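You operate a simulated robot arm through the tools that you are given. There is no shell and no other tool. Be economical: measure what you need, move in short steps, check, and stop when the job is done.

You run a simulated robot arm. Do the job below in one go: nothing can be reset, and whatever is moved stays where it is left.

Task
Put the 30.00 parallel bar from the left end of the white-legged bench on the top of the grid plate and the 20.00 parallel bar on the cardboard on the low table. Press the orange machine zero z button two times. Put the bush block marked "752" from the top of the long steel bench in the white tray and the bush block labelled "709" on top of the holder there. Pull the grey cabinet drawer open. The order is free.
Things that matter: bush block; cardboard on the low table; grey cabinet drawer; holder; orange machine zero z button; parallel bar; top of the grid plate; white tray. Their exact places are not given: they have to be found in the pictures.

Only the result counts: the job must be done as asked and must still hold three seconds after the hand-in. Knocking over, shifting, dropping, spilling or breaking anything else fails it.

Robot
A 6-joint arm with a two-finger gripper on a trunk, on a base that drives. Base frame: it is fixed to the floor where the robot stands at the start and does not move with it; the origin is under the middle of the robot, x ahead of it, y to its left, z up; the surface under the hand at the start is at about z = 0.78. Lengths are in m, angles in rad, forces in N, time in s.
With the tool pointing down near the work surface it reaches from about 0.3 to 0.74 m from the robot's upright axis, wherever it stands. Its first joint turns from -2.897 to 2.897 rad. Places, roughly: bush block [-0.75, -8.25, 0.75]; cardboard on the low table [3.2, -0.4, 0.5]; grey cabinet drawer [-2.2, -6.1, 0.8]; holder [-0.75, -7.75, 0.75]; orange machine zero z button [-2.3, -6.1, 1.4]; parallel bar [0.75, 0.25, 0.75]; top of the grid plate (35x22 cm) [0.38, 1.78, 0.88]; white tray (24x32 cm) [-0.68, -7.58, 0.8]. Payload 1.57 kg.
Tool frame: the origin (TCP) lies between the finger pads and is the grasp point; the fingertips stand 0.021 m ahead of it; z points along the fingers, y is the line along which they close. The gripper opens to 0.07 m. The gripper's body begins 0.05 m behind the TCP.
Orientation is that of the tool frame in the base frame, as a unit quaternion [x, y, z, w]. With the fingers straight down and closing along the base's y, the tool's x points along the base's -x, its y along +y and its z along -z.

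Tools
- The arm moves only by the tool arm_command. Its argument "moves" is text: rows parted by semicolons, each of 7 numbers parted by spaces: the shift along the tool's x, y, z in units of 100 mm (1.0 is 100 mm), then the turn, a rotation vector about the tool's x, y, z in units of 120 degrees (1.0 is 120 degrees), then the finger opening in m, from 0 to 0.07. In form: x y z rx ry rz hand; .... A call has 1 to 10 rows; each row is the pose to reach, as a shift and turn from the pose commanded when the call began, along the tool's axes at that moment. A call with a number of a shift or a turn outside -1 to 1 is refused whole. Rows are played at 5 a second. More than 0.05 m and 0.15 rad between two rows, or a gripper value outside its range, and nothing of the call is played. Where a pose cannot be reached the arm comes as near as it can. A force on the tool above 40 N (or 10 N above the force at the start of the call, whichever is more), or a blocked arm, ends the call early, and 0.2 s more pass. The fingers move at their own pace and stop on an object; they squeeze with about 21 N. The grip force told is the motor's: it shows also when the fingers shut on nothing. Time passes only in rows, and 0.2 s behind the last, so rows that repeat a pose let the fingers close. It gives the time, the measured TCP pose, the force on the tool (base axes), the opening and the grip force at its end, in the units of the frame above (readings bear some noise), with the torque about the TCP (base axes, N m) and any sound that the robot's microphone picked up.
- Cameras (640 x 400 px; columns grow to the right, rows downward): "scene" is now at [0.0351, 0.1546, 1.485]; the picture's right is [0.09, -1.00, 0.00], its down [-0.72, -0.06, -0.69] and it looks along [0.69, 0.06, -0.72] (base axes); focal length 248 px, centre (320, 200). "wrist" rides on the gripper at [0.079, 0.004, -0.081] in the tool frame; the picture's right is [-0.05, 1.00, 0.00], its down [-0.67, -0.03, -0.74] and it looks along [-0.74, -0.04, 0.67] (tool axes); focal length 256 px, centre (320, 200).
- get_image(camera): a new picture of that camera. No time passes.
- steer(legs): drives the robot by 1 to 6 legs, each [ahead, left, turn to the left] in m, m and rad, along the robot's own axes; the way and the turn of a leg run together, so that a leg with both is an arc; at most 1.5 m and 3.142 rad a leg. The arm and the cameras ride along, it lands a little off, and it stops where it bumps. It gives what a move gives.
- aim_head(pan, tilt): turns the head with the scene camera to pan (to the left, within 2.705 rad either way) and tilt (down, from -0.506 to 1.204), counted from straight ahead of the robot. It gives what a move gives.
- probe_pixels(camera, pixels): there is no depth. For up to 12 entries [column, row, z] of the newest picture of that camera ("zoom" is the newest enlarged one), the place [x, y] in the base frame at which the ray of that pixel passes the height z, good to about 0.002 m, but the place of the scene camera against the robot may be out by one fixed shift of up to 0.025 m in any direction. No time passes.
- inspect(camera, box): a new picture of the part [left, top, right, bottom] of that camera's present view, enlarged. No time passes.
- close_job(): hands the job in; it is judged then, once.

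Work in short steps. Measure before you move; look again where a grasp or a placing could have gone wrong, and mend it. You have 110 turns and 90 pictures in all, those below and enlarged ones among them. Open the gripper and draw the arm clear of the work before you hand the job in, unless the task says otherwise; then end with one line.

The tools are called after ">>>" as a command line: name --argument value ..., lists and objects as JSON in quotes. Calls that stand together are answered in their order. arm_command: Moves the arm, as the interface text tells. Its arguments: {"type":"object","properties":{"moves":{"type":"string"}},"required":["moves"]} The other tools are called the same way: steer (legs) drives the base; aim_head (pan, tilt) turns the head that bears the scene camera; get_image (camera) takes a picture; probe_pixels (camera, pixels) gives the place at which the rays of pixels pass given heights; inspect (camera, box) takes an enlarged picture of a part of a camera's view; close_job () hands the job in.

At the start:

```text
time: 0.0
ee_pos: [0.3325, 0.226, 0.9894]
ee_rot: [0.0, 1.0, 0.0, 0.0]
force: [-0.3, -0.3, -0.7]
moment: [0.03, -0.01, -0.02]
width: 0.07
grasp_force: 0.1
robot x, y, heading: [-0.002, -0.0011, 0.003]
head pan, tilt: [0.086, 0.803]
```

scene: 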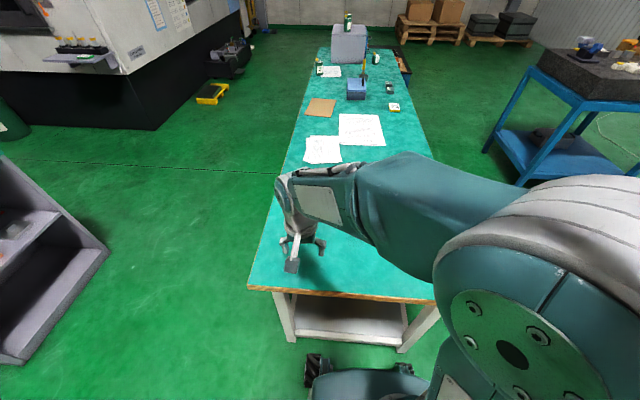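
wrist: 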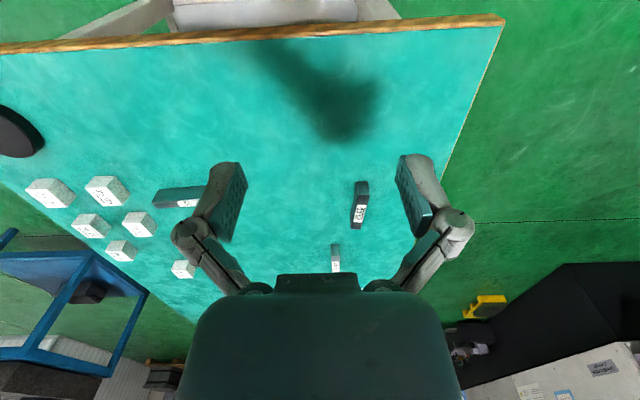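

The wrist picture shows dark bars with labels at about (360,205), (335,258), (180,197). I enlarge them to read labels.

>>> inspect --camera "wrist" --box '[300, 160, 400, 280]'

>>> inspect --camera "wrist" --box '[20, 160, 220, 285]'

```text
3.33 times, centred on (350, 220) of wrist
```

zoom: 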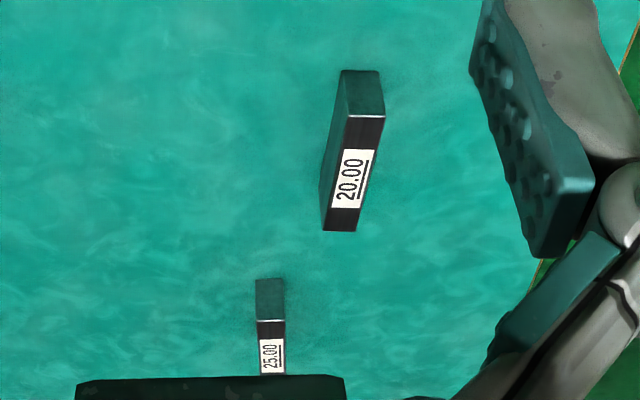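

```text
3.20 times, centred on (120, 222) of wrist
```

zoom: 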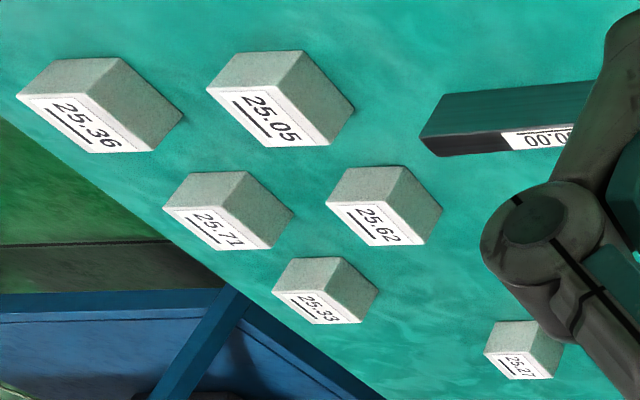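

Bars seen: 20.00, 25.00 and one "?0.00" partly hidden behind the finger. I probe their places.

>>> get_image --camera "wrist"

>>> probe_pixels --camera "wrist" --pixels '[[358, 183, 0.8], [354, 228, 0.78], [332, 245, 0.8], [337, 271, 0.78], [155, 195, 0.8], [205, 188, 0.8], [158, 206, 0.78], [503, 16, 0.78]]'

>>> arm_command --moves "0 -0.4 -0.2 0 0 0 0.07; 0 -0.8 -0.4 0 0 0 0.07; 0 -1.0 -0.4 0 0 0 0.07"

>>> get_image --camera "wrist"

```text
85 pictures are left
```

wrist: 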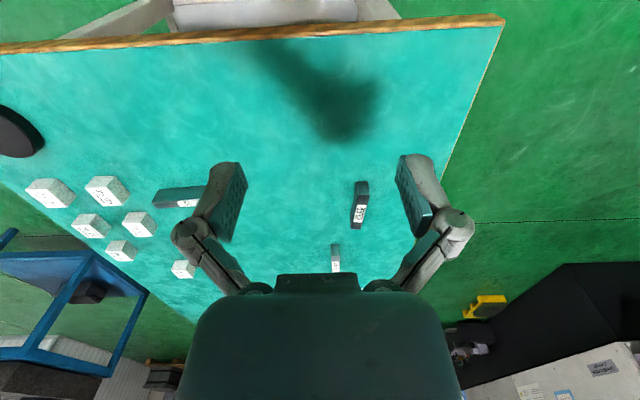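

```text
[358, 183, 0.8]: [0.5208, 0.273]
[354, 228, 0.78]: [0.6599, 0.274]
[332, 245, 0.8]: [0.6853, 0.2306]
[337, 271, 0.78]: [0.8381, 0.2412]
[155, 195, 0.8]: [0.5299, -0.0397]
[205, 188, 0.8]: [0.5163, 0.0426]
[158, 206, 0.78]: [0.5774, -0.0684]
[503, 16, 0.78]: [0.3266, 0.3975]
```

```text
time: 0.8
ee_pos: [0.3342, 0.1253, 1.0297]
ee_rot: [-0.001, 1.0, 0.0, 0.0]
force: [-0.2, -0.6, -0.2]
moment: [-0.02, -0.01, 0.02]
width: 0.0701
grasp_force: 0.1
robot x, y, heading: [-0.0022, -0.0018, -0.002]
head pan, tilt: [0.086, 0.803]
```

```text
84 pictures are left
```

wrist: 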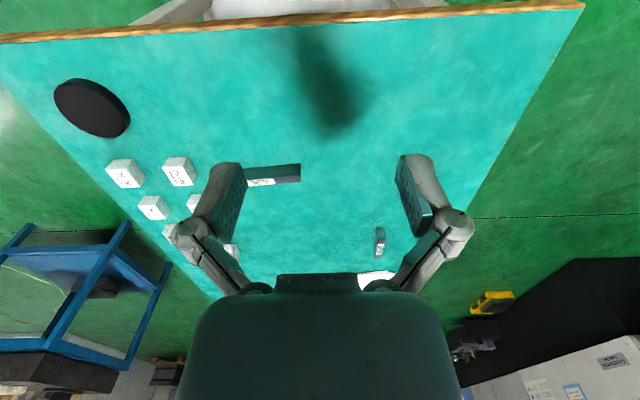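

The bar with the hidden label is now at (272,175); I read it.

>>> inspect --camera "wrist" --box '[230, 150, 310, 200]'

>>> inspect --camera "wrist" --box '[360, 215, 400, 265]'

```text
8.00 times, centred on (270, 175) of wrist
```

zoom: 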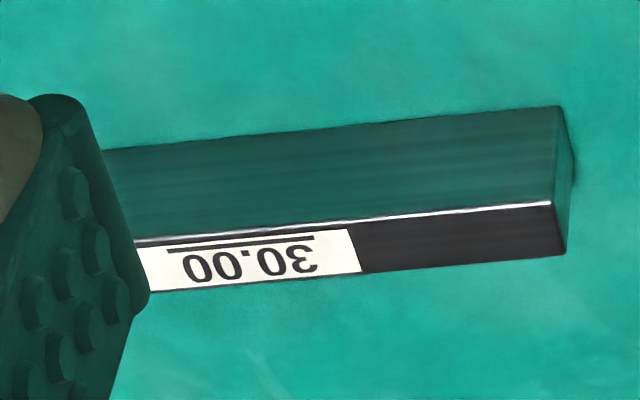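

```text
8.00 times, centred on (380, 240) of wrist
```

zoom: 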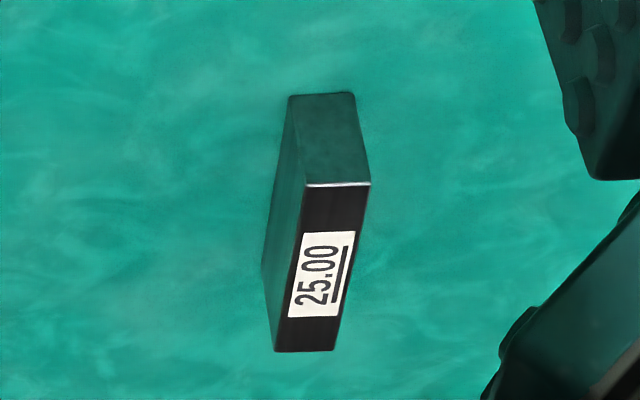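

Labels are on the top faces: 30.00 lies along y, 20.00 along x. I probe corners to get heights and places.

>>> probe_pixels --camera "wrist" --pixels '[[300, 163.1, 0.78], [300, 163.1, 0.77], [298.75, 175.4, 0.81], [298.75, 175.4, 0.8], [300.25, 181.5, 0.81], [260, 168, 0.78], [260, 178, 0.81], [260, 183.5, 0.81]]'

>>> arm_command --moves "-0.4 -0.3 0 0 0 0 0.07; -0.8 -0.6 0 0 0 0 0.07; -1.0 -0.9 0.2 0 0 0 0.07; -1.0 -1 0.4 0 0 0 0.07"

>>> get_image --camera "wrist"

```text
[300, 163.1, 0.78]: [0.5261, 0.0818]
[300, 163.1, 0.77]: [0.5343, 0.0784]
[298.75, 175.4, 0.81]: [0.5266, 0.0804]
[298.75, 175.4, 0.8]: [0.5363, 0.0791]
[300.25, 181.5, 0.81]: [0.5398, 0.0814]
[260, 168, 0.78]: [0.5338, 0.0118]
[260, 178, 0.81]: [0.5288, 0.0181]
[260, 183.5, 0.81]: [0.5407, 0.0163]
```

```text
time: 1.8
ee_pos: [0.4336, 0.0259, 0.9877]
ee_rot: [0.0, 1.0, 0.001, 0.0]
force: [-0.2, 0.6, -0.2]
moment: [-0.03, -0.02, -0.01]
width: 0.0702
grasp_force: 0.0
robot x, y, heading: [0.0004, 0.0012, 0.003]
head pan, tilt: [0.086, 0.803]
```

```text
81 pictures are left
```

wrist: 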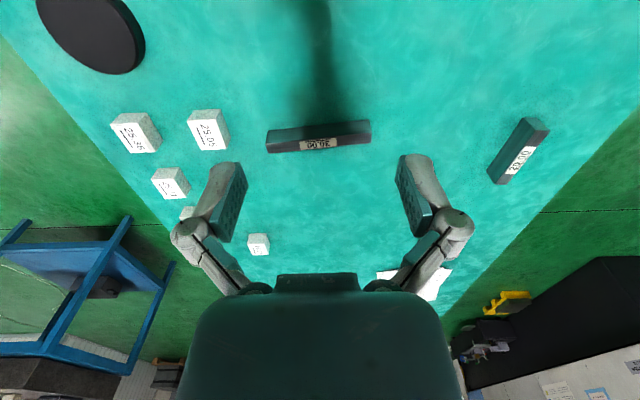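

The 30.00 bar lies at (268–370,120–153); another bar at (518,150) should be the 20.00. I check and probe.

>>> inspect --camera "wrist" --box '[480, 105, 560, 195]'

>>> probe_pixels --camera "wrist" --pixels '[[268, 129, 0.78], [268.5, 143, 0.81], [269, 153, 0.81], [370, 121, 0.78], [369.5, 134, 0.81], [370, 143.5, 0.81], [487, 170, 0.8], [507, 184, 0.8], [526, 118, 0.78], [549, 122, 0.78], [548, 131, 0.8], [523, 127, 0.8]]'

```text
4.44 times, centred on (520, 150) of wrist
```

zoom: 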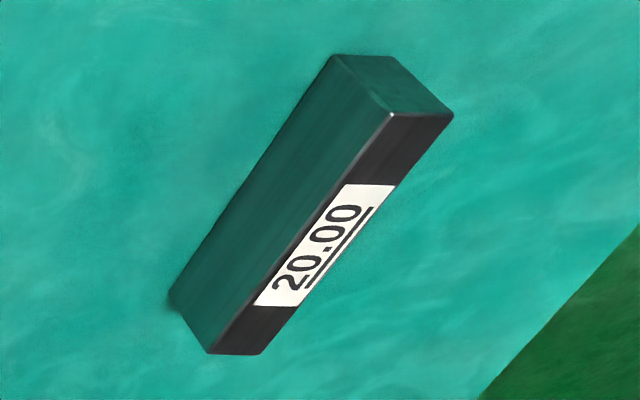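

```text
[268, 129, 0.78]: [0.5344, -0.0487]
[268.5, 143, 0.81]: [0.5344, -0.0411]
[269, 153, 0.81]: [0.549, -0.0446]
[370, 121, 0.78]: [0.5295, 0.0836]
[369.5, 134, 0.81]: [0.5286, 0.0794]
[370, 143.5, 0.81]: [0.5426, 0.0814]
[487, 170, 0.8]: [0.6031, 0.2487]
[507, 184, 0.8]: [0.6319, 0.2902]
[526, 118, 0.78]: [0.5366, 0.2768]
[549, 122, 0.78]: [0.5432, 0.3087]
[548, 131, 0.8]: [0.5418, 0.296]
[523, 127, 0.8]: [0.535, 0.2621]
```

20.00 confirmed at (520,150). I go over the 30.00 bar (centre ≈ (0.5385,0.019), skew ≈0.05 rad) while turning the tool so it closes along x.

>>> arm_command --moves "-0.1 -0.01 0 0 0 0.071 0.07; -0.2 -0.02 0 0 0 0.142 0.07; -0.3 -0.03 0 0 0 0.213 0.07; -0.4 -0.04 0 0 0 0.284 0.07; -0.5 -0.05 0 0 0 0.355 0.07; -0.6 -0.06 0 0 0 0.426 0.07; -0.7 -0.07 0 0 0 0.497 0.07; -0.8 -0.07 0 0 0 0.568 0.07; -0.9 -0.07 0 0 0 0.639 0.07; -1.0 -0.07 0 0 0 0.71 0.07"

>>> get_image --camera "wrist"

```text
time: 4.0
ee_pos: [0.533, 0.0191, 0.9892]
ee_rot: [0.677, 0.736, 0.0, 0.0]
force: [0.8, -0.1, 0.5]
moment: [-0.03, 0.0, 0.0]
width: 0.0701
grasp_force: 0.1
robot x, y, heading: [0.0002, 0.0005, 0.002]
head pan, tilt: [0.086, 0.803]
```

```text
79 pictures are left
```

wrist: 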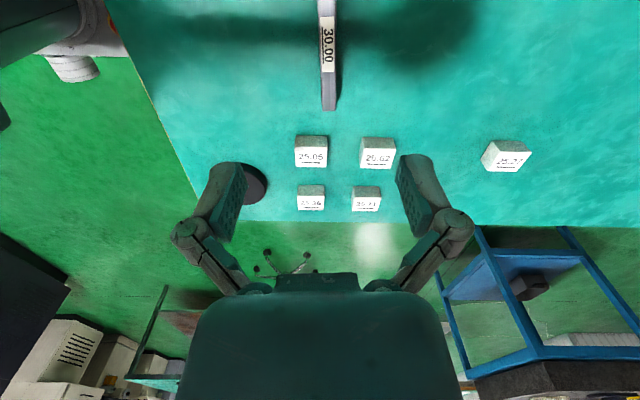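

The bar is seen at (320–336, 0–110), nearly in line with the tool. I probe its edges to fix centre and skew.

>>> probe_pixels --camera "wrist" --pixels '[[318, 2, 0.81], [334, 2, 0.81], [322, 72, 0.81], [335, 72, 0.81], [323, 110, 0.78], [335, 110, 0.78]]'

>>> inspect --camera "wrist" --box '[290, 0, 370, 120]'

```text
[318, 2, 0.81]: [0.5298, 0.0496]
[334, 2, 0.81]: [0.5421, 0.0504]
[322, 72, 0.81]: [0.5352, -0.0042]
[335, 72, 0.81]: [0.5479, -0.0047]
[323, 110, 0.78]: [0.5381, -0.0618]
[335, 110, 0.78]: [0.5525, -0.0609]
```

```text
3.33 times, centred on (330, 60) of wrist
```

zoom: 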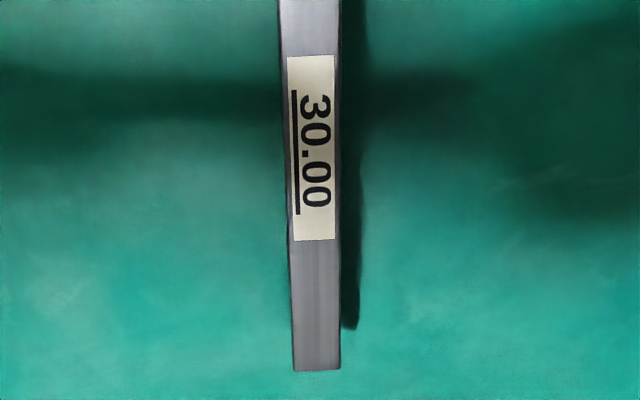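

>>> probe_pixels --camera "zoom" --pixels '[[280, 3, 0.81], [339, 3, 0.81], [289, 220, 0.81], [341, 220, 0.81], [294, 369, 0.81], [340, 368, 0.81]]'

```text
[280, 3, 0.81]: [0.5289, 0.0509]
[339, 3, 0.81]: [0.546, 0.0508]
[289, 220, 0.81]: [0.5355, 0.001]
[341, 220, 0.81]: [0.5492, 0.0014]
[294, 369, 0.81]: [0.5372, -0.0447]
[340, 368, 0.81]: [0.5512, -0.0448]
```

Bar centre ≈ (0.539,0.019), skew ≈0.06. I align and come down 100 mm.

>>> arm_command --moves "-0.01 0.065 0.3 0 0 0.012 0.07; -0.01 0.065 0.6 0 0 0.012 0.07; -0.01 0.065 1.0 0 0 0.012 0.07; -0.01 0.065 1.0 0 0 0.012 0.07"

>>> get_image --camera "wrist"

```text
time: 5.0
ee_pos: [0.5387, 0.019, 0.8892]
ee_rot: [0.686, 0.727, -0.001, 0.001]
force: [-0.6, -0.4, 0.0]
moment: [-0.07, 0.03, 0.02]
width: 0.07
grasp_force: 0.1
robot x, y, heading: [0.0001, -0.0029, 0.001]
head pan, tilt: [0.086, 0.803]
```

```text
77 pictures are left
```

wrist: 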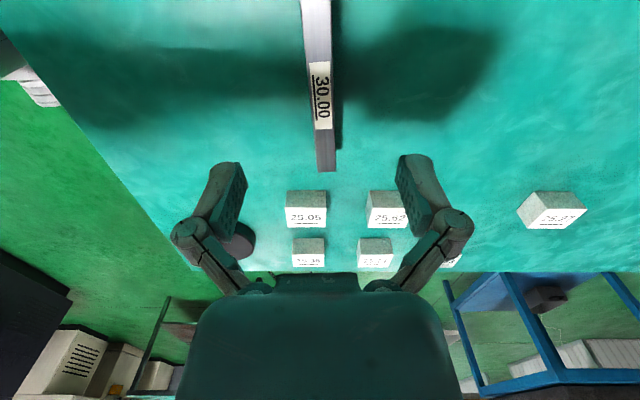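

Fingers straddle the bar. I go down 83 mm, close and lift a little.

>>> arm_command --moves "0 0 0.4 0 0 0 0.07; 0 0 0.7 0 0 0 0.07; 0 0 0.83 0 0 0 0.07; 0 0 0.83 0 0 0 0.07; 0 0 0.83 0 0 0 0; 0 0 0.83 0 0 0 0; 0 0 0.83 0 0 0 0; 0 0 0.6 0 0 0 0; 0 0 0.2 0 0 0 0"

>>> get_image --camera "wrist"

```text
time: 7.0
ee_pos: [0.5387, 0.0174, 0.8697]
ee_rot: [0.686, 0.727, -0.002, -0.001]
force: [0.7, 0.9, -5.4]
moment: [0.0, 0.01, -0.03]
width: 0.0162
grasp_force: 20.9
robot x, y, heading: [-0.0013, 0.0021, 0.003]
head pan, tilt: [0.086, 0.803]
```

```text
76 pictures are left
```

wrist: 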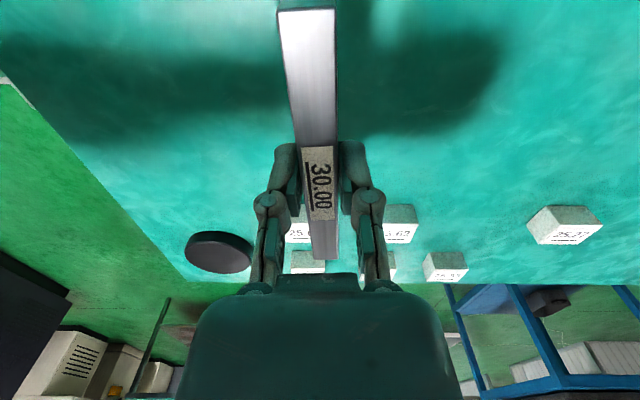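

The 30.00 bar is held. I lift it and turn the head toward the grid plate at left.

>>> arm_command --moves "0 0 -0.4 0 0 0 0; 0 0 -0.8 0 0 0 0; 0 -0.4 -1 0 0 0 0; 0 -0.8 -1 0 0 0 0; 0 -1 -1 0 0 0 0"

>>> arm_command --moves "0 0 -0.4 0 0 0 0; 0 0 -0.8 0 0 0 0; 0 0 -1 0 0 0 0"

>>> aim_head --pan 1.35 --tilt 0.55

>>> get_image --camera "scene"

```text
time: 8.2
ee_pos: [0.4392, 0.013, 0.9703]
ee_rot: [0.686, 0.727, -0.001, -0.001]
force: [-0.1, -0.4, -5.2]
moment: [0.02, 0.03, 0.01]
width: 0.0157
grasp_force: 20.7
robot x, y, heading: [0.0003, -0.0021, 0.001]
head pan, tilt: [0.086, 0.803]
```

```text
time: 9.0
ee_pos: [0.4392, 0.0131, 1.0694]
ee_rot: [0.686, 0.728, 0.0, 0.0]
force: [-0.2, -0.4, -4.8]
moment: [-0.01, 0.01, 0.02]
width: 0.0157
grasp_force: 20.9
robot x, y, heading: [0.0004, -0.0007, 0.001]
head pan, tilt: [0.086, 0.803]
```

```text
time: 10.4
ee_pos: [0.4387, 0.0134, 1.07]
ee_rot: [0.686, 0.728, -0.001, -0.001]
force: [0.9, 0.0, -4.5]
moment: [0.01, 0.0, -0.01]
width: 0.0161
grasp_force: 20.9
robot x, y, heading: [0.002, 0.0007, 0.0]
head pan, tilt: [1.349, 0.55]
```

```text
75 pictures are left
```

scene: 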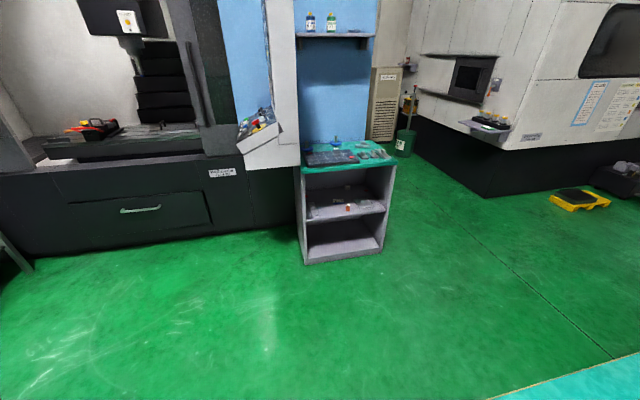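

The grid plate is likely on the small cabinet's top around (335,157). I enlarge it.

>>> inspect --camera "scene" --box '[285, 125, 405, 200]'

>>> probe_pixels --camera "scene" --pixels '[[302, 168, 0.85], [396, 163, 0.85], [305, 153, 0.87], [356, 152, 0.87], [302, 265, 0], [380, 252, 0]]'

```text
5.33 times, centred on (345, 162) of scene
```

zoom: 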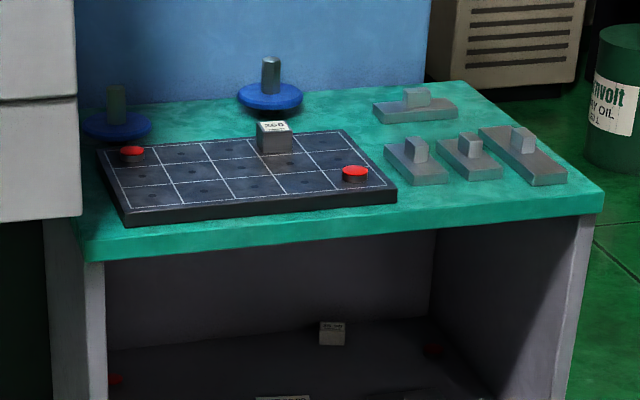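

```text
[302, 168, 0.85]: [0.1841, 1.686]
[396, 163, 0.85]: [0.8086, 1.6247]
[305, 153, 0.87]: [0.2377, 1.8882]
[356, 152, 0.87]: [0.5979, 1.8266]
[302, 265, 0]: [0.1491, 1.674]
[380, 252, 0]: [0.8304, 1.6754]
```

The plate top is on the small cabinet with two red knobs and a block on it. I back off, turn left and drive up facing it.

>>> steer --legs '[[-0.15, 0, 0], [0, 0, 1.571], [1.1, 0, 0], [0, -0.5, 0]]'

>>> aim_head --pan 0.3 --tilt 0.8

>>> get_image --camera "scene"

>>> get_image --camera "wrist"

```text
time: 23.4
ee_pos: [0.3276, 1.5372, 1.0696]
ee_rot: [-0.033, 0.999, 0.0, 0.001]
force: [-0.5, -0.4, -4.7]
moment: [0.02, -0.03, -0.01]
width: 0.016
grasp_force: 21.0
robot x, y, heading: [0.3455, 1.0951, 1.581]
head pan, tilt: [1.349, 0.55]
```

```text
time: 24.7
ee_pos: [0.3296, 1.5367, 1.0696]
ee_rot: [-0.033, 0.999, -0.001, -0.001]
force: [-0.1, -0.5, -5.2]
moment: [0.01, 0.01, -0.02]
width: 0.0159
grasp_force: 20.8
robot x, y, heading: [0.3435, 1.0983, 1.573]
head pan, tilt: [0.3, 0.799]
```

```text
73 pictures are left
```

scene: 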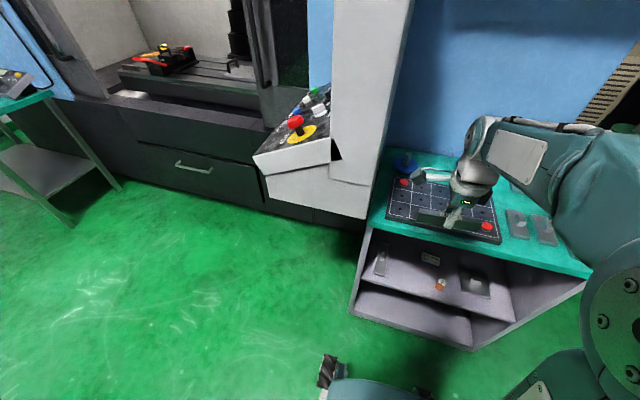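

```text
72 pictures are left
```

wrist: 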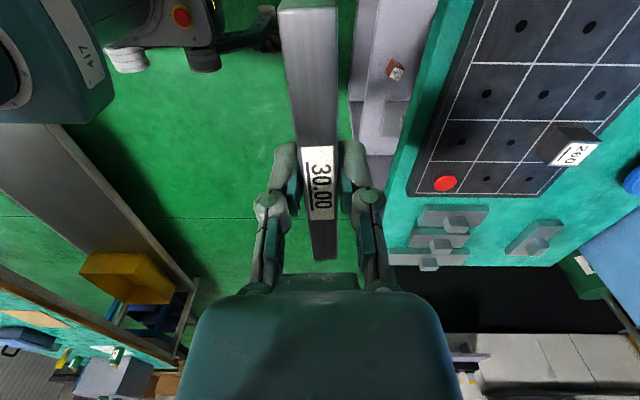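

The wrist view shows the plate at right: knob at (445,183), block at (570,145), free grid between. I probe plate features at z≈0.88.

>>> probe_pixels --camera "wrist" --pixels '[[410, 195, 0.87], [490, 0, 0.87], [555, 196, 0.87], [445, 185, 0.88], [540, 160, 0.88], [560, 122, 0.88], [600, 128, 0.88], [470, 63, 0.88], [450, 113, 0.88], [428, 188, 0.88], [521, 25, 0.88]]'

>>> inspect --camera "scene" --box '[350, 130, 550, 280]'

```text
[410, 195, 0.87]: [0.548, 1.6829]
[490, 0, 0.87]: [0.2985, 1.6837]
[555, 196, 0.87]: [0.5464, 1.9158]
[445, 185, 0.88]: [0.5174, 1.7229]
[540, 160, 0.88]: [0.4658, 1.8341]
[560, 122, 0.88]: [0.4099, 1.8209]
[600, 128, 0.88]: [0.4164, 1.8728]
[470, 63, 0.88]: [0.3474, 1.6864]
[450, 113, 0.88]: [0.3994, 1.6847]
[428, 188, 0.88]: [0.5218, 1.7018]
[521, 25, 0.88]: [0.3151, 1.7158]
```

```text
2.67 times, centred on (450, 205) of scene
```

zoom: 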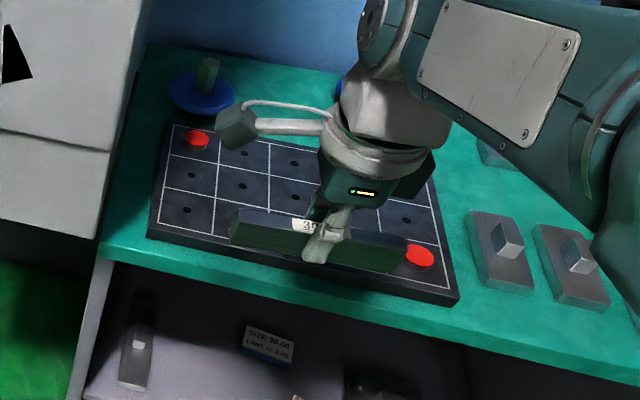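

Free spot on the plate: bar centred near (0.335,1.735), along x, clear of the knob (0.517,1.723) and the block (y>1.81). I move over it.

>>> arm_command --moves "-0.05 0.4 0 0 0 0.0315 0; -0.1 0.8 0 0 0 0.0315 0; -0.1 1.0 0 0 0 0.0315 0"

>>> arm_command --moves "-0.0 0.4 0.3 0 0 0 0; -0.0 0.8 0.7 0 0 0 0; -0.0 0.97 0.8 0 0 0 0; -0.0 0.97 1.0 0 0 0 0; -0.0 0.97 1.0 0 0 0 0"

>>> get_image --camera "wrist"

```text
time: 25.5
ee_pos: [0.3341, 1.6382, 1.0699]
ee_rot: [0.001, 1.0, -0.002, 0.001]
force: [-0.3, -0.7, -4.9]
moment: [0.05, -0.01, 0.02]
width: 0.0161
grasp_force: 21.1
robot x, y, heading: [0.3442, 1.0984, 1.576]
head pan, tilt: [0.3, 0.799]
```

```text
refused: row 2 steps farther than a row can; nothing moved
```

```text
70 pictures are left
```

wrist: 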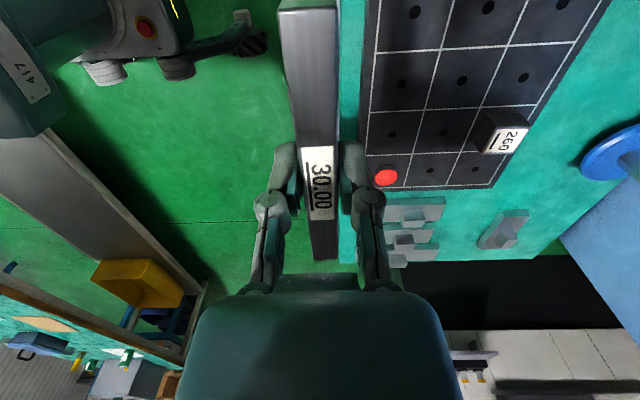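

The step was too big; I repeat with smaller rows, first across, then down.

>>> arm_command --moves "0 0.4 0 0 0 0 0; 0 0.8 0 0 0 0 0; 0 0.97 0.3 0 0 0 0; 0 0.97 0.6 0 0 0 0; 0 0.97 1.0 0 0 0 0; 0 0.97 1.0 0 0 0 0"

>>> get_image --camera "wrist"

```text
time: 26.9
ee_pos: [0.3339, 1.7353, 0.9681]
ee_rot: [0.001, 1.0, -0.001, 0.0]
force: [-0.1, 0.3, -4.9]
moment: [0.01, 0.0, -0.01]
width: 0.0157
grasp_force: 21.0
robot x, y, heading: [0.3462, 1.0993, 1.581]
head pan, tilt: [0.3, 0.799]
```

```text
69 pictures are left
```

wrist: 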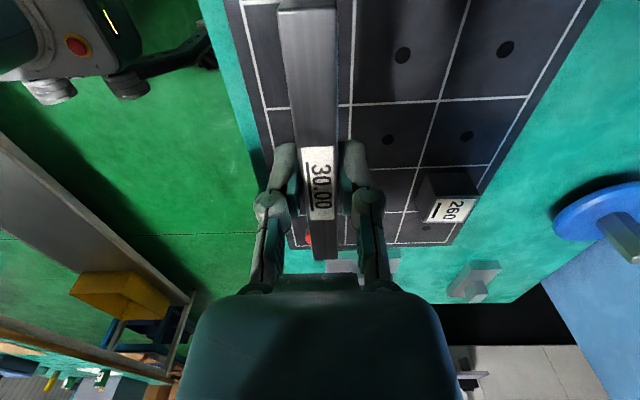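

Bar is over the free cells. I lower to just above the plate, then in small steps.

>>> arm_command --moves "0 0 0.3 0 0 0 0; 0 0 0.45 0 0 0 0; 0 0 0.5 0 0 0 0; 0 0 0.54 0 0 0 0; 0 0 0.57 0 0 0 0"

>>> arm_command --moves "0 0 0.02 0 0 0 0; 0 0 0.04 0 0 0 0; 0 0 0.06 0 0 0 0"

```text
time: 28.1
ee_pos: [0.3329, 1.7346, 0.9136]
ee_rot: [0.0, 1.0, 0.0, 0.0]
force: [-0.3, -0.2, -5.2]
moment: [0.03, -0.01, 0.01]
width: 0.016
grasp_force: 21.4
robot x, y, heading: [0.3408, 1.0967, 1.577]
head pan, tilt: [0.3, 0.799]
```

```text
time: 28.9
ee_pos: [0.3327, 1.7336, 0.9062]
ee_rot: [0.0, 1.0, 0.001, 0.0]
force: [0.1, 0.1, -4.1]
moment: [-0.01, 0.02, 0.0]
width: 0.0158
grasp_force: 21.0
robot x, y, heading: [0.346, 1.0976, 1.579]
head pan, tilt: [0.3, 0.799]
```

Not clearly touching yet (−4.1 N); I go on in 1.5 mm steps.

>>> arm_command --moves "0 0 0.015 0 0 0 0; 0 0 0.03 0 0 0 0"

>>> arm_command --moves "0 0 0.015 0 0 0 0; 0 0 0.03 0 0 0 0"

```text
time: 29.5
ee_pos: [0.3332, 1.7323, 0.9042]
ee_rot: [0.0, 1.0, -0.001, 0.0]
force: [-0.1, 1.0, -5.5]
moment: [-0.03, 0.04, 0.02]
width: 0.0161
grasp_force: 21.2
robot x, y, heading: [0.3448, 1.0989, 1.576]
head pan, tilt: [0.3, 0.799]
```

```text
time: 30.1
ee_pos: [0.3334, 1.7337, 0.9002]
ee_rot: [0.0, 1.0, -0.001, 0.001]
force: [0.0, -0.7, -4.9]
moment: [-0.04, -0.04, 0.01]
width: 0.016
grasp_force: 21.2
robot x, y, heading: [0.3487, 1.0917, 1.574]
head pan, tilt: [0.3, 0.799]
```

Still free. I look closely at the gap and keep going slowly.

>>> arm_command --moves "0 0 0.015 0 0 0 0; 0 0 0.03 0 0 0 0; 0 0 0.045 0 0 0 0"

>>> get_image --camera "wrist"

```text
time: 30.9
ee_pos: [0.3325, 1.7338, 0.8983]
ee_rot: [0.0, 1.0, 0.001, 0.0]
force: [0.5, -2.4, 10.9]
moment: [-0.06, -0.44, 0.01]
width: 0.0159
grasp_force: 21.5
robot x, y, heading: [0.3415, 1.0971, 1.575]
head pan, tilt: [0.3, 0.799]
```

```text
68 pictures are left
```

wrist: 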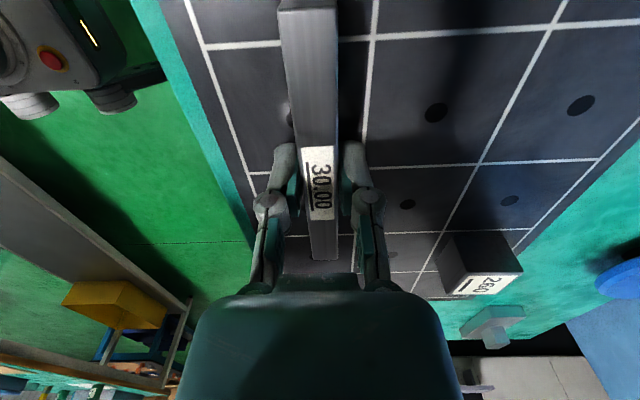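

Contact (force +11 N vs −5). I open moderately and rise.

>>> arm_command --moves "0 0 -0.005 0 0 0 0.04; 0 0 -0.005 0 0 0 0.04; 0 0 -0.3 0 0 0 0.04; 0 0 -0.7 0 0 0 0.04; 0 0 -1 0 0 0 0.04"

>>> arm_command --moves "0 -0.4 -0.2 0 0 0 0.04; 0 -0.8 -0.4 0 0 0 0.04; 0 -1 -0.6 0 0 0 0.07"

>>> get_image --camera "wrist"

```text
time: 32.1
ee_pos: [0.3327, 1.7345, 0.9963]
ee_rot: [0.0, 1.0, -0.001, 0.0]
force: [0.7, 0.2, 0.7]
moment: [-0.01, 0.03, 0.0]
width: 0.0401
grasp_force: 0.0
robot x, y, heading: [0.3513, 1.0978, 1.579]
head pan, tilt: [0.3, 0.799]
```

```text
time: 32.9
ee_pos: [0.333, 1.6345, 1.0572]
ee_rot: [0.001, 1.0, 0.0, 0.001]
force: [0.7, 0.4, -0.5]
moment: [-0.03, 0.0, 0.01]
width: 0.0699
grasp_force: 0.0
robot x, y, heading: [0.3489, 1.1005, 1.58]
head pan, tilt: [0.3, 0.799]
```

```text
67 pictures are left
```

wrist: 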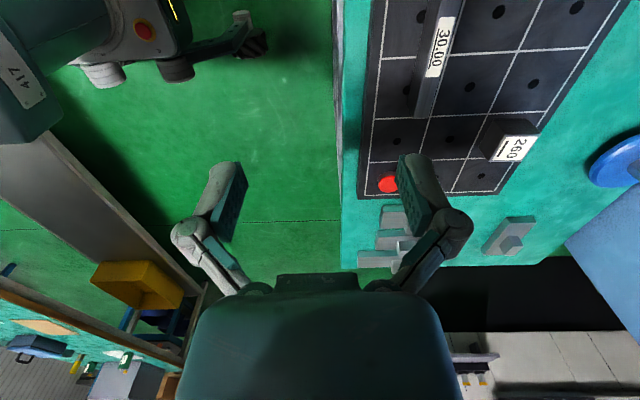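

The 30.00 bar sits on the plate. I drive back, turning right to face −y beside the bench near the 20.00 bar (≈(0.585,0.275)).

>>> steer --legs '[[-0.2, 0, 0], [0, 0, -1.57], [0, 0, -1.57], [0, 0.22, 0]]'

>>> aim_head --pan 0.6 --tilt 0.4

>>> get_image --camera "wrist"

>>> get_image --camera "scene"

```text
time: 43.4
ee_pos: [0.5715, 0.3614, 1.0573]
ee_rot: [1.0, 0.002, 0.004, 0.0]
force: [0.3, -0.2, -0.3]
moment: [0.0, 0.0, 0.0]
width: 0.0699
grasp_force: 0.1
robot x, y, heading: [0.563, 0.8972, -1.557]
head pan, tilt: [0.3, 0.799]
```

```text
time: 44.3
ee_pos: [0.5778, 0.3626, 1.0574]
ee_rot: [1.0, 0.002, 0.0, 0.0]
force: [-0.5, 0.7, -0.7]
moment: [-0.04, -0.04, -0.03]
width: 0.0703
grasp_force: 0.1
robot x, y, heading: [0.5633, 0.8971, -1.56]
head pan, tilt: [0.6, 0.4]
```

```text
66 pictures are left
```

wrist: 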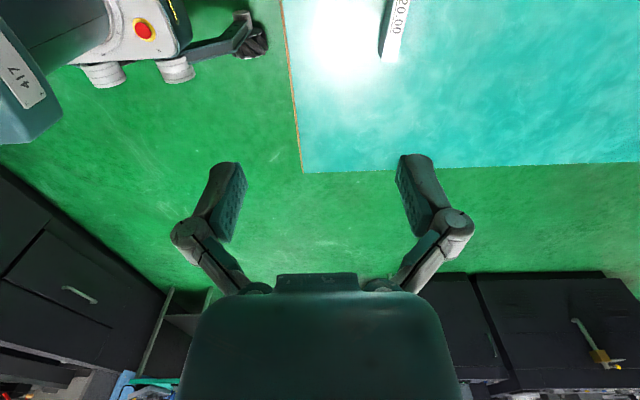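

```text
65 pictures are left
```

scene: 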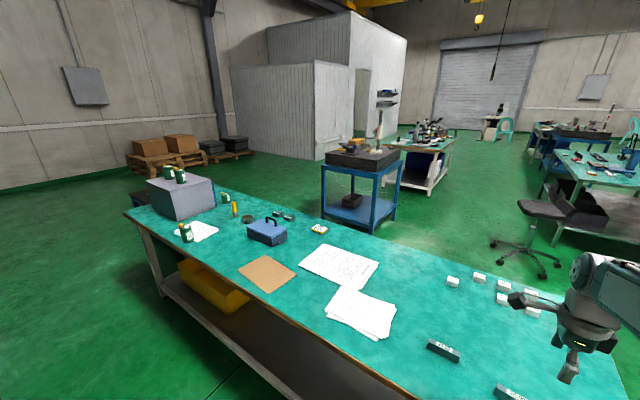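

The 20.00 bar's label end appears at (395,30). I shift over it for a proper look.

>>> arm_command --moves "0.4 0 0 0 0 0 0.07; 0.8 0.2 0 0 0 0 0.07; 0.9 0.6 0 0 0 0 0.07; 0.9 0.87 0 0 0 0 0.07; 0.9 0.87 0 0 0 0 0.07"

>>> inspect --camera "wrist" --box '[240, 0, 400, 200]'

```text
time: 45.5
ee_pos: [0.6696, 0.2749, 1.0579]
ee_rot: [1.0, 0.002, 0.001, 0.001]
force: [-0.5, 0.4, 0.7]
moment: [0.01, -0.01, -0.02]
width: 0.0701
grasp_force: 0.1
robot x, y, heading: [0.5633, 0.8974, -1.562]
head pan, tilt: [0.6, 0.4]
```

```text
2.00 times, centred on (320, 100) of wrist
```

zoom: 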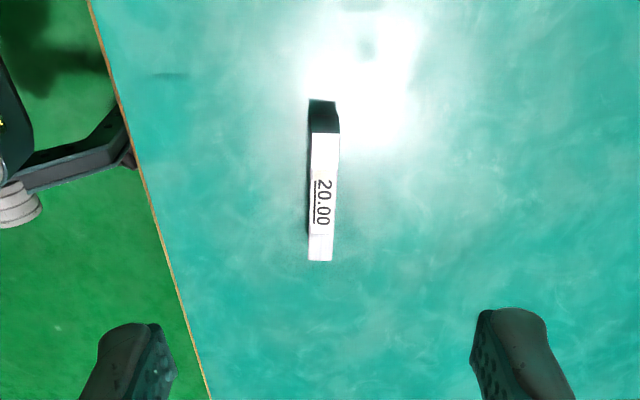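

>>> probe_pixels --camera "zoom" --pixels '[[311, 132, 0.8], [340, 132, 0.8], [308, 261, 0.8], [332, 261, 0.8], [308, 99, 0.78], [337, 99, 0.78], [337, 99, 0.775], [311, 132, 0.81], [340, 132, 0.81]]'

```text
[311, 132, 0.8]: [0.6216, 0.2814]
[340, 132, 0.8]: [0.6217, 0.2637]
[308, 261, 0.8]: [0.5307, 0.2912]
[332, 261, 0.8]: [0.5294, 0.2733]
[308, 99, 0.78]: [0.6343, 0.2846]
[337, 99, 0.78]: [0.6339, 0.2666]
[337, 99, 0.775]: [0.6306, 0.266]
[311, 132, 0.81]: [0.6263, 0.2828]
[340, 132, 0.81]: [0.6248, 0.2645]
```

Bar centre ≈ (0.578,0.2775), axis skewed −0.107 rad. I align over it and come down.

>>> arm_command --moves "-0.4 -0.01 0 0 0 0.02 0.07; -0.8 -0.026 0 0 0 0.0525 0.07; -0.916 -0.026 0.3 0 0 0.0525 0.07; -0.916 -0.026 0.7 0 0 0.0525 0.07; -0.916 -0.026 1.0 0 0 0.0525 0.07; -0.916 -0.026 1.0 0 0 0.0525 0.07"

>>> arm_command --moves "0 0 0.3 0 0 0 0.07; 0 0 0.7 0 0 0 0.07; 0 0 0.7 0 0 0 0.07"

>>> get_image --camera "wrist"

```text
time: 46.9
ee_pos: [0.5767, 0.2779, 0.9571]
ee_rot: [0.999, -0.052, 0.0, 0.0]
force: [0.6, 0.3, 0.5]
moment: [0.0, -0.02, 0.04]
width: 0.0699
grasp_force: 0.1
robot x, y, heading: [0.5685, 0.8989, -1.559]
head pan, tilt: [0.6, 0.4]
```

```text
time: 47.7
ee_pos: [0.5763, 0.2783, 0.8875]
ee_rot: [0.999, -0.052, 0.0, 0.0]
force: [-0.3, 0.6, -0.2]
moment: [-0.03, 0.01, -0.02]
width: 0.0702
grasp_force: 0.0
robot x, y, heading: [0.5584, 0.8977, -1.558]
head pan, tilt: [0.6, 0.4]
```

```text
63 pictures are left
```

wrist: 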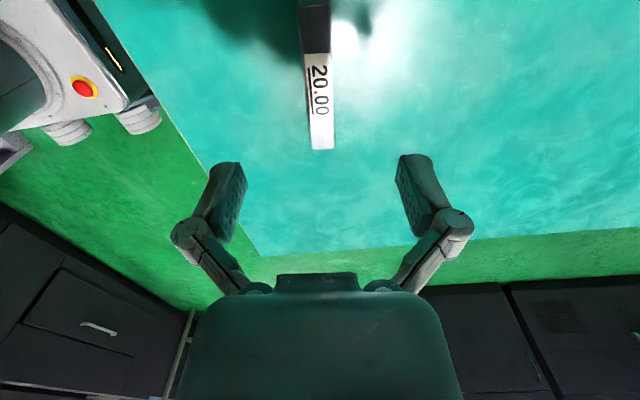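

Well aligned. I descend 83 mm, close and lift.

>>> arm_command --moves "0 0 0.4 0 0 0 0.07; 0 0 0.7 0 0 0 0.07; 0 0 0.83 0 0 0 0.07; 0 0 0.83 0 0 0 0.07; 0 0 0.83 0 0 0 0; 0 0 0.83 0 0 0 0; 0 0 0.83 0 0 0 0; 0 0 0.6 0 0 0 0; 0 0 0.2 0 0 0 0; 0 0 -0.2 0 0 0 0"

>>> arm_command --moves "0 -0.4 -0.3 0 0 0 0; 0 -0.8 -0.6 0 0 0 0; 0 -1 -1 0 0 0 0"

>>> get_image --camera "wrist"

>>> aim_head --pan 1.3 --tilt 0.4

>>> get_image --camera "scene"

```text
time: 49.9
ee_pos: [0.5769, 0.279, 0.907]
ee_rot: [0.999, -0.053, 0.001, -0.001]
force: [-0.9, 0.5, -4.4]
moment: [0.02, 0.05, -0.01]
width: 0.0177
grasp_force: 20.8
robot x, y, heading: [0.5621, 0.8972, -1.556]
head pan, tilt: [0.6, 0.4]
```

```text
time: 50.7
ee_pos: [0.5858, 0.3782, 1.007]
ee_rot: [0.999, -0.052, 0.0, -0.001]
force: [-0.2, -0.2, -4.3]
moment: [0.02, 0.04, -0.01]
width: 0.0179
grasp_force: 20.9
robot x, y, heading: [0.5599, 0.8972, -1.555]
head pan, tilt: [0.6, 0.4]
```

```text
62 pictures are left
```

wrist: 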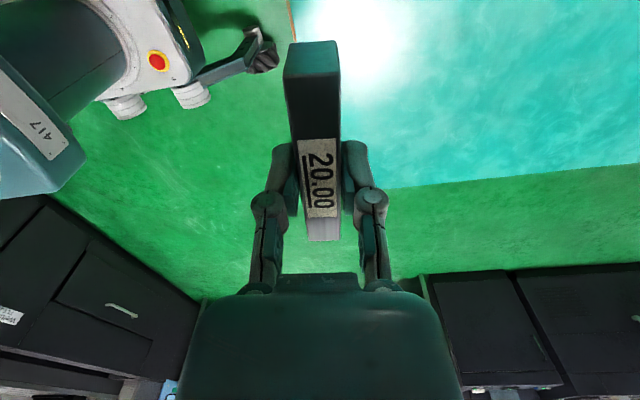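

```text
time: 51.8
ee_pos: [0.5858, 0.3778, 1.0076]
ee_rot: [0.999, -0.052, 0.0, 0.0]
force: [0.5, 0.0, -3.5]
moment: [0.02, 0.03, -0.01]
width: 0.0178
grasp_force: 20.9
robot x, y, heading: [0.5635, 0.8994, -1.558]
head pan, tilt: [1.3, 0.4]
```

```text
61 pictures are left
```

scene: 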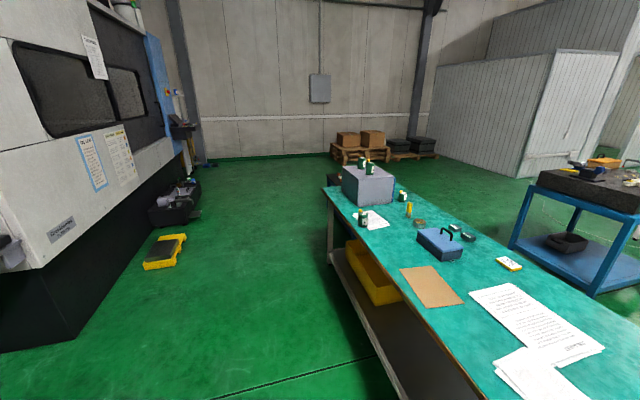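

Bar 20.00 is held. I probe the bench end and yellow floor item before driving along the bench.

>>> probe_pixels --camera "scene" --pixels '[[145, 268, 0], [185, 240, 0], [322, 187, 0.78], [380, 190, 0.78], [335, 262, 0], [205, 215, 0]]'

>>> steer --legs '[[0, 0, 1.558], [1.1, 0, 0]]'

>>> aim_head --pan -0.4 --tilt 0.5

>>> get_image --camera "scene"

```text
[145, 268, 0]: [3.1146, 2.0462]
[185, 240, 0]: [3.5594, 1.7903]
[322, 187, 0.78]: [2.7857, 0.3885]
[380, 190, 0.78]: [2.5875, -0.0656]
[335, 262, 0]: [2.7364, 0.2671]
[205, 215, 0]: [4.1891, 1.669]
```

```text
time: 61.2
ee_pos: [2.2023, 0.9168, 1.0081]
ee_rot: [0.747, 0.665, -0.001, 0.0]
force: [0.0, 0.2, -3.7]
moment: [-0.02, -0.01, -0.01]
width: 0.0179
grasp_force: 21.3
robot x, y, heading: [1.6803, 0.8984, 0.0]
head pan, tilt: [1.3, 0.4]
```

```text
time: 63.0
ee_pos: [2.2021, 0.9163, 1.0072]
ee_rot: [0.746, 0.666, 0.0, 0.001]
force: [0.5, -0.2, -3.7]
moment: [0.0, 0.0, 0.0]
width: 0.018
grasp_force: 20.9
robot x, y, heading: [1.682, 0.8953, 0.003]
head pan, tilt: [-0.4, 0.499]
```

```text
60 pictures are left
```

scene: 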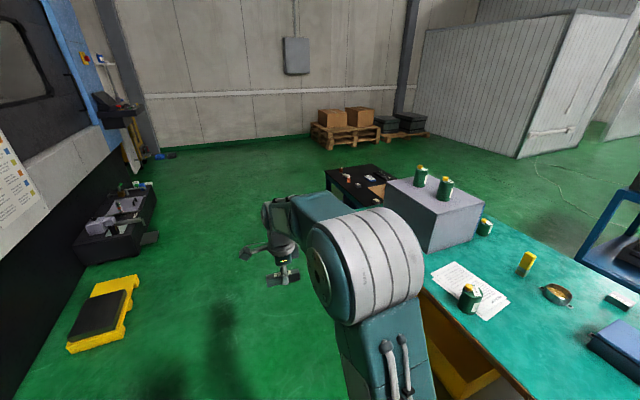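

The low dark table is past the bench end with cardboard at (378,190). I drive on to x≈3.15 and turn to face it.

>>> steer --legs '[[1.47, 0, 0], [0, 0, -1.571]]'

>>> aim_head --pan 0.15 --tilt 0.75

>>> get_image --camera "scene"

```text
time: 74.1
ee_pos: [3.1784, 0.3913, 1.0082]
ee_rot: [0.999, -0.051, 0.0, 0.0]
force: [-0.3, 0.5, -2.9]
moment: [0.01, 0.01, 0.01]
width: 0.0181
grasp_force: 21.6
robot x, y, heading: [3.1528, 0.9099, -1.551]
head pan, tilt: [-0.4, 0.499]
```

```text
time: 75.1
ee_pos: [3.1787, 0.3915, 1.0092]
ee_rot: [0.999, -0.05, 0.0, 0.0]
force: [-0.2, 0.0, -3.3]
moment: [0.02, -0.01, -0.02]
width: 0.0179
grasp_force: 20.8
robot x, y, heading: [3.1543, 0.9085, -1.556]
head pan, tilt: [0.15, 0.75]
```

```text
59 pictures are left
```

scene: 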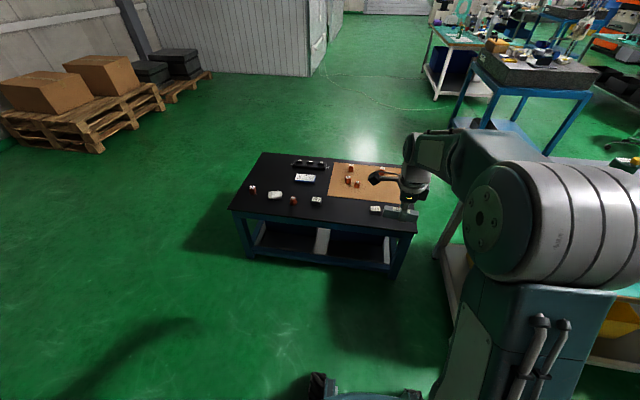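

>>> inspect --camera "scene" --box '[230, 140, 430, 265]'

>>> probe_pixels --camera "scene" --pixels '[[228, 209, 0.5], [417, 232, 0.5], [263, 153, 0.5], [332, 162, 0.5], [328, 192, 0.5], [395, 200, 0.5], [400, 168, 0.5], [348, 182, 0.5], [351, 170, 0.5], [385, 172, 0.5], [358, 188, 0.5]]'

```text
3.20 times, centred on (330, 202) of scene
```

zoom: 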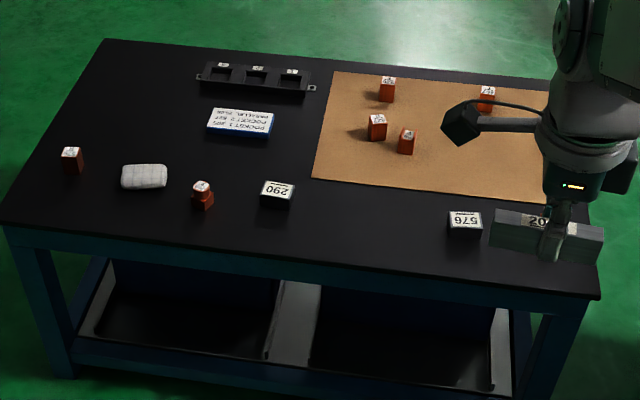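

```text
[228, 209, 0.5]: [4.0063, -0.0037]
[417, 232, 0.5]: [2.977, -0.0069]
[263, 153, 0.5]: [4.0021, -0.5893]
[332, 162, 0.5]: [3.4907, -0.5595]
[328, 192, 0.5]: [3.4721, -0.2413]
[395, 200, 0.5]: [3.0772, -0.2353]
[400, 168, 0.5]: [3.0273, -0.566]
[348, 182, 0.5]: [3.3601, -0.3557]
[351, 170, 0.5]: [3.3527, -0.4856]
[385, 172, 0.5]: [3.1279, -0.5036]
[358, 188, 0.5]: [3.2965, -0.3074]
```

Free cardboard region is x≈3.06–3.22, y≈−0.26…−0.4. I check the base's own extent in the picture before driving closer.

>>> probe_pixels --camera "scene" --pixels '[[312, 375, 0.1], [312, 375, 0.25], [325, 375, 0.15], [420, 392, 0.15], [370, 392, 0.2]]'

>>> aim_head --pan -0.5 --tilt 1.1

>>> get_image --camera "scene"

```text
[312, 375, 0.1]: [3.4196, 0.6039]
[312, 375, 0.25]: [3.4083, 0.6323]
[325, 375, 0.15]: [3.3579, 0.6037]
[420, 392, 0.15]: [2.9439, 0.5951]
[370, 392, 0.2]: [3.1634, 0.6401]
```

```text
time: 76.1
ee_pos: [3.1795, 0.3907, 1.0085]
ee_rot: [0.999, -0.049, 0.0, 0.0]
force: [-1.0, 0.5, -1.9]
moment: [0.04, 0.01, -0.02]
width: 0.0182
grasp_force: 20.6
robot x, y, heading: [3.1544, 0.9151, -1.553]
head pan, tilt: [-0.499, 1.1]
```

```text
57 pictures are left
```

scene: 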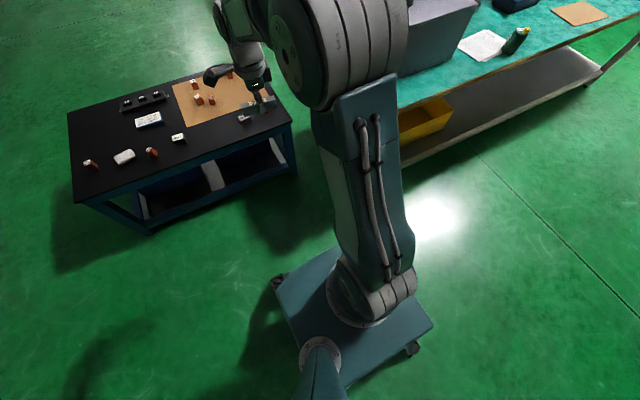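

Base is about ±0.3 m; stopping at y≈0.40 keeps it clear of the table edge (y≈0). I drive up.

>>> steer --legs '[[0, 0.04, -0.015], [0.51, 0, 0]]'

>>> get_image --camera "wrist"

```text
time: 79.6
ee_pos: [3.2152, -0.1219, 1.0086]
ee_rot: [0.998, -0.056, 0.0, -0.001]
force: [-0.3, 0.8, -3.0]
moment: [0.01, 0.03, -0.01]
width: 0.0177
grasp_force: 21.1
robot x, y, heading: [3.1929, 0.3982, -1.567]
head pan, tilt: [-0.499, 1.1]
```

```text
56 pictures are left
```

wrist: 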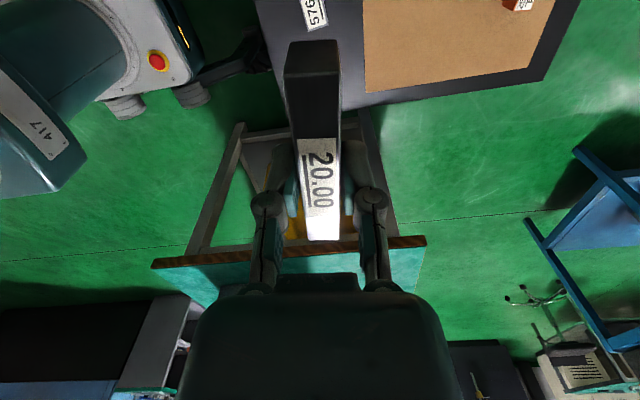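

Bar is unchanged in the grip. I probe the cardboard edges with this camera.

>>> probe_pixels --camera "wrist" --pixels '[[366, 93, 0.5], [364, 5, 0.5], [529, 67, 0.5], [552, 5, 0.5], [512, 10, 0.5], [335, 105, 0.5], [543, 80, 0.5], [302, 15, 0.5], [305, 30, 0.5]]'

>>> aim_head --pan 0.1 --tilt 0.95

>>> inspect --camera "scene" --box '[180, 80, 500, 280]'

```text
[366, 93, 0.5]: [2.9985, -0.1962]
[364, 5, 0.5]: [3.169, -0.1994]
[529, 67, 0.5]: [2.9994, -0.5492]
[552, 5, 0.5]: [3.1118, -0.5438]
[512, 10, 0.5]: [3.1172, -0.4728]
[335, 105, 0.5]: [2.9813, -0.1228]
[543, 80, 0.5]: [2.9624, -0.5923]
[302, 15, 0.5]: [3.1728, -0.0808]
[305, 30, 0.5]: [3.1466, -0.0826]
```

```text
time: 80.6
ee_pos: [3.2152, -0.1209, 1.0092]
ee_rot: [0.998, -0.056, 0.0, -0.001]
force: [-0.4, -0.3, -4.6]
moment: [-0.01, -0.02, 0.0]
width: 0.0177
grasp_force: 21.1
robot x, y, heading: [3.1959, 0.3968, -1.567]
head pan, tilt: [0.099, 0.949]
```

```text
2.00 times, centred on (340, 180) of scene
```

zoom: 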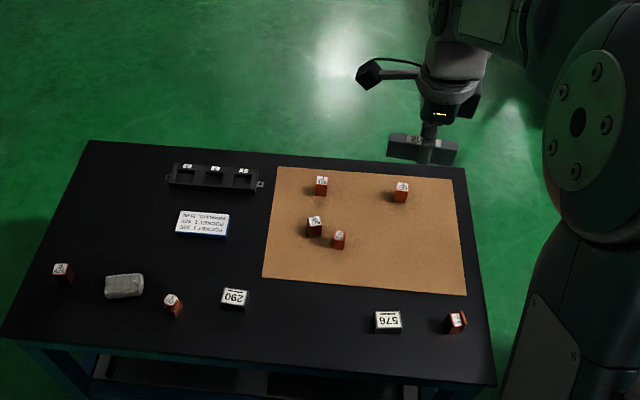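

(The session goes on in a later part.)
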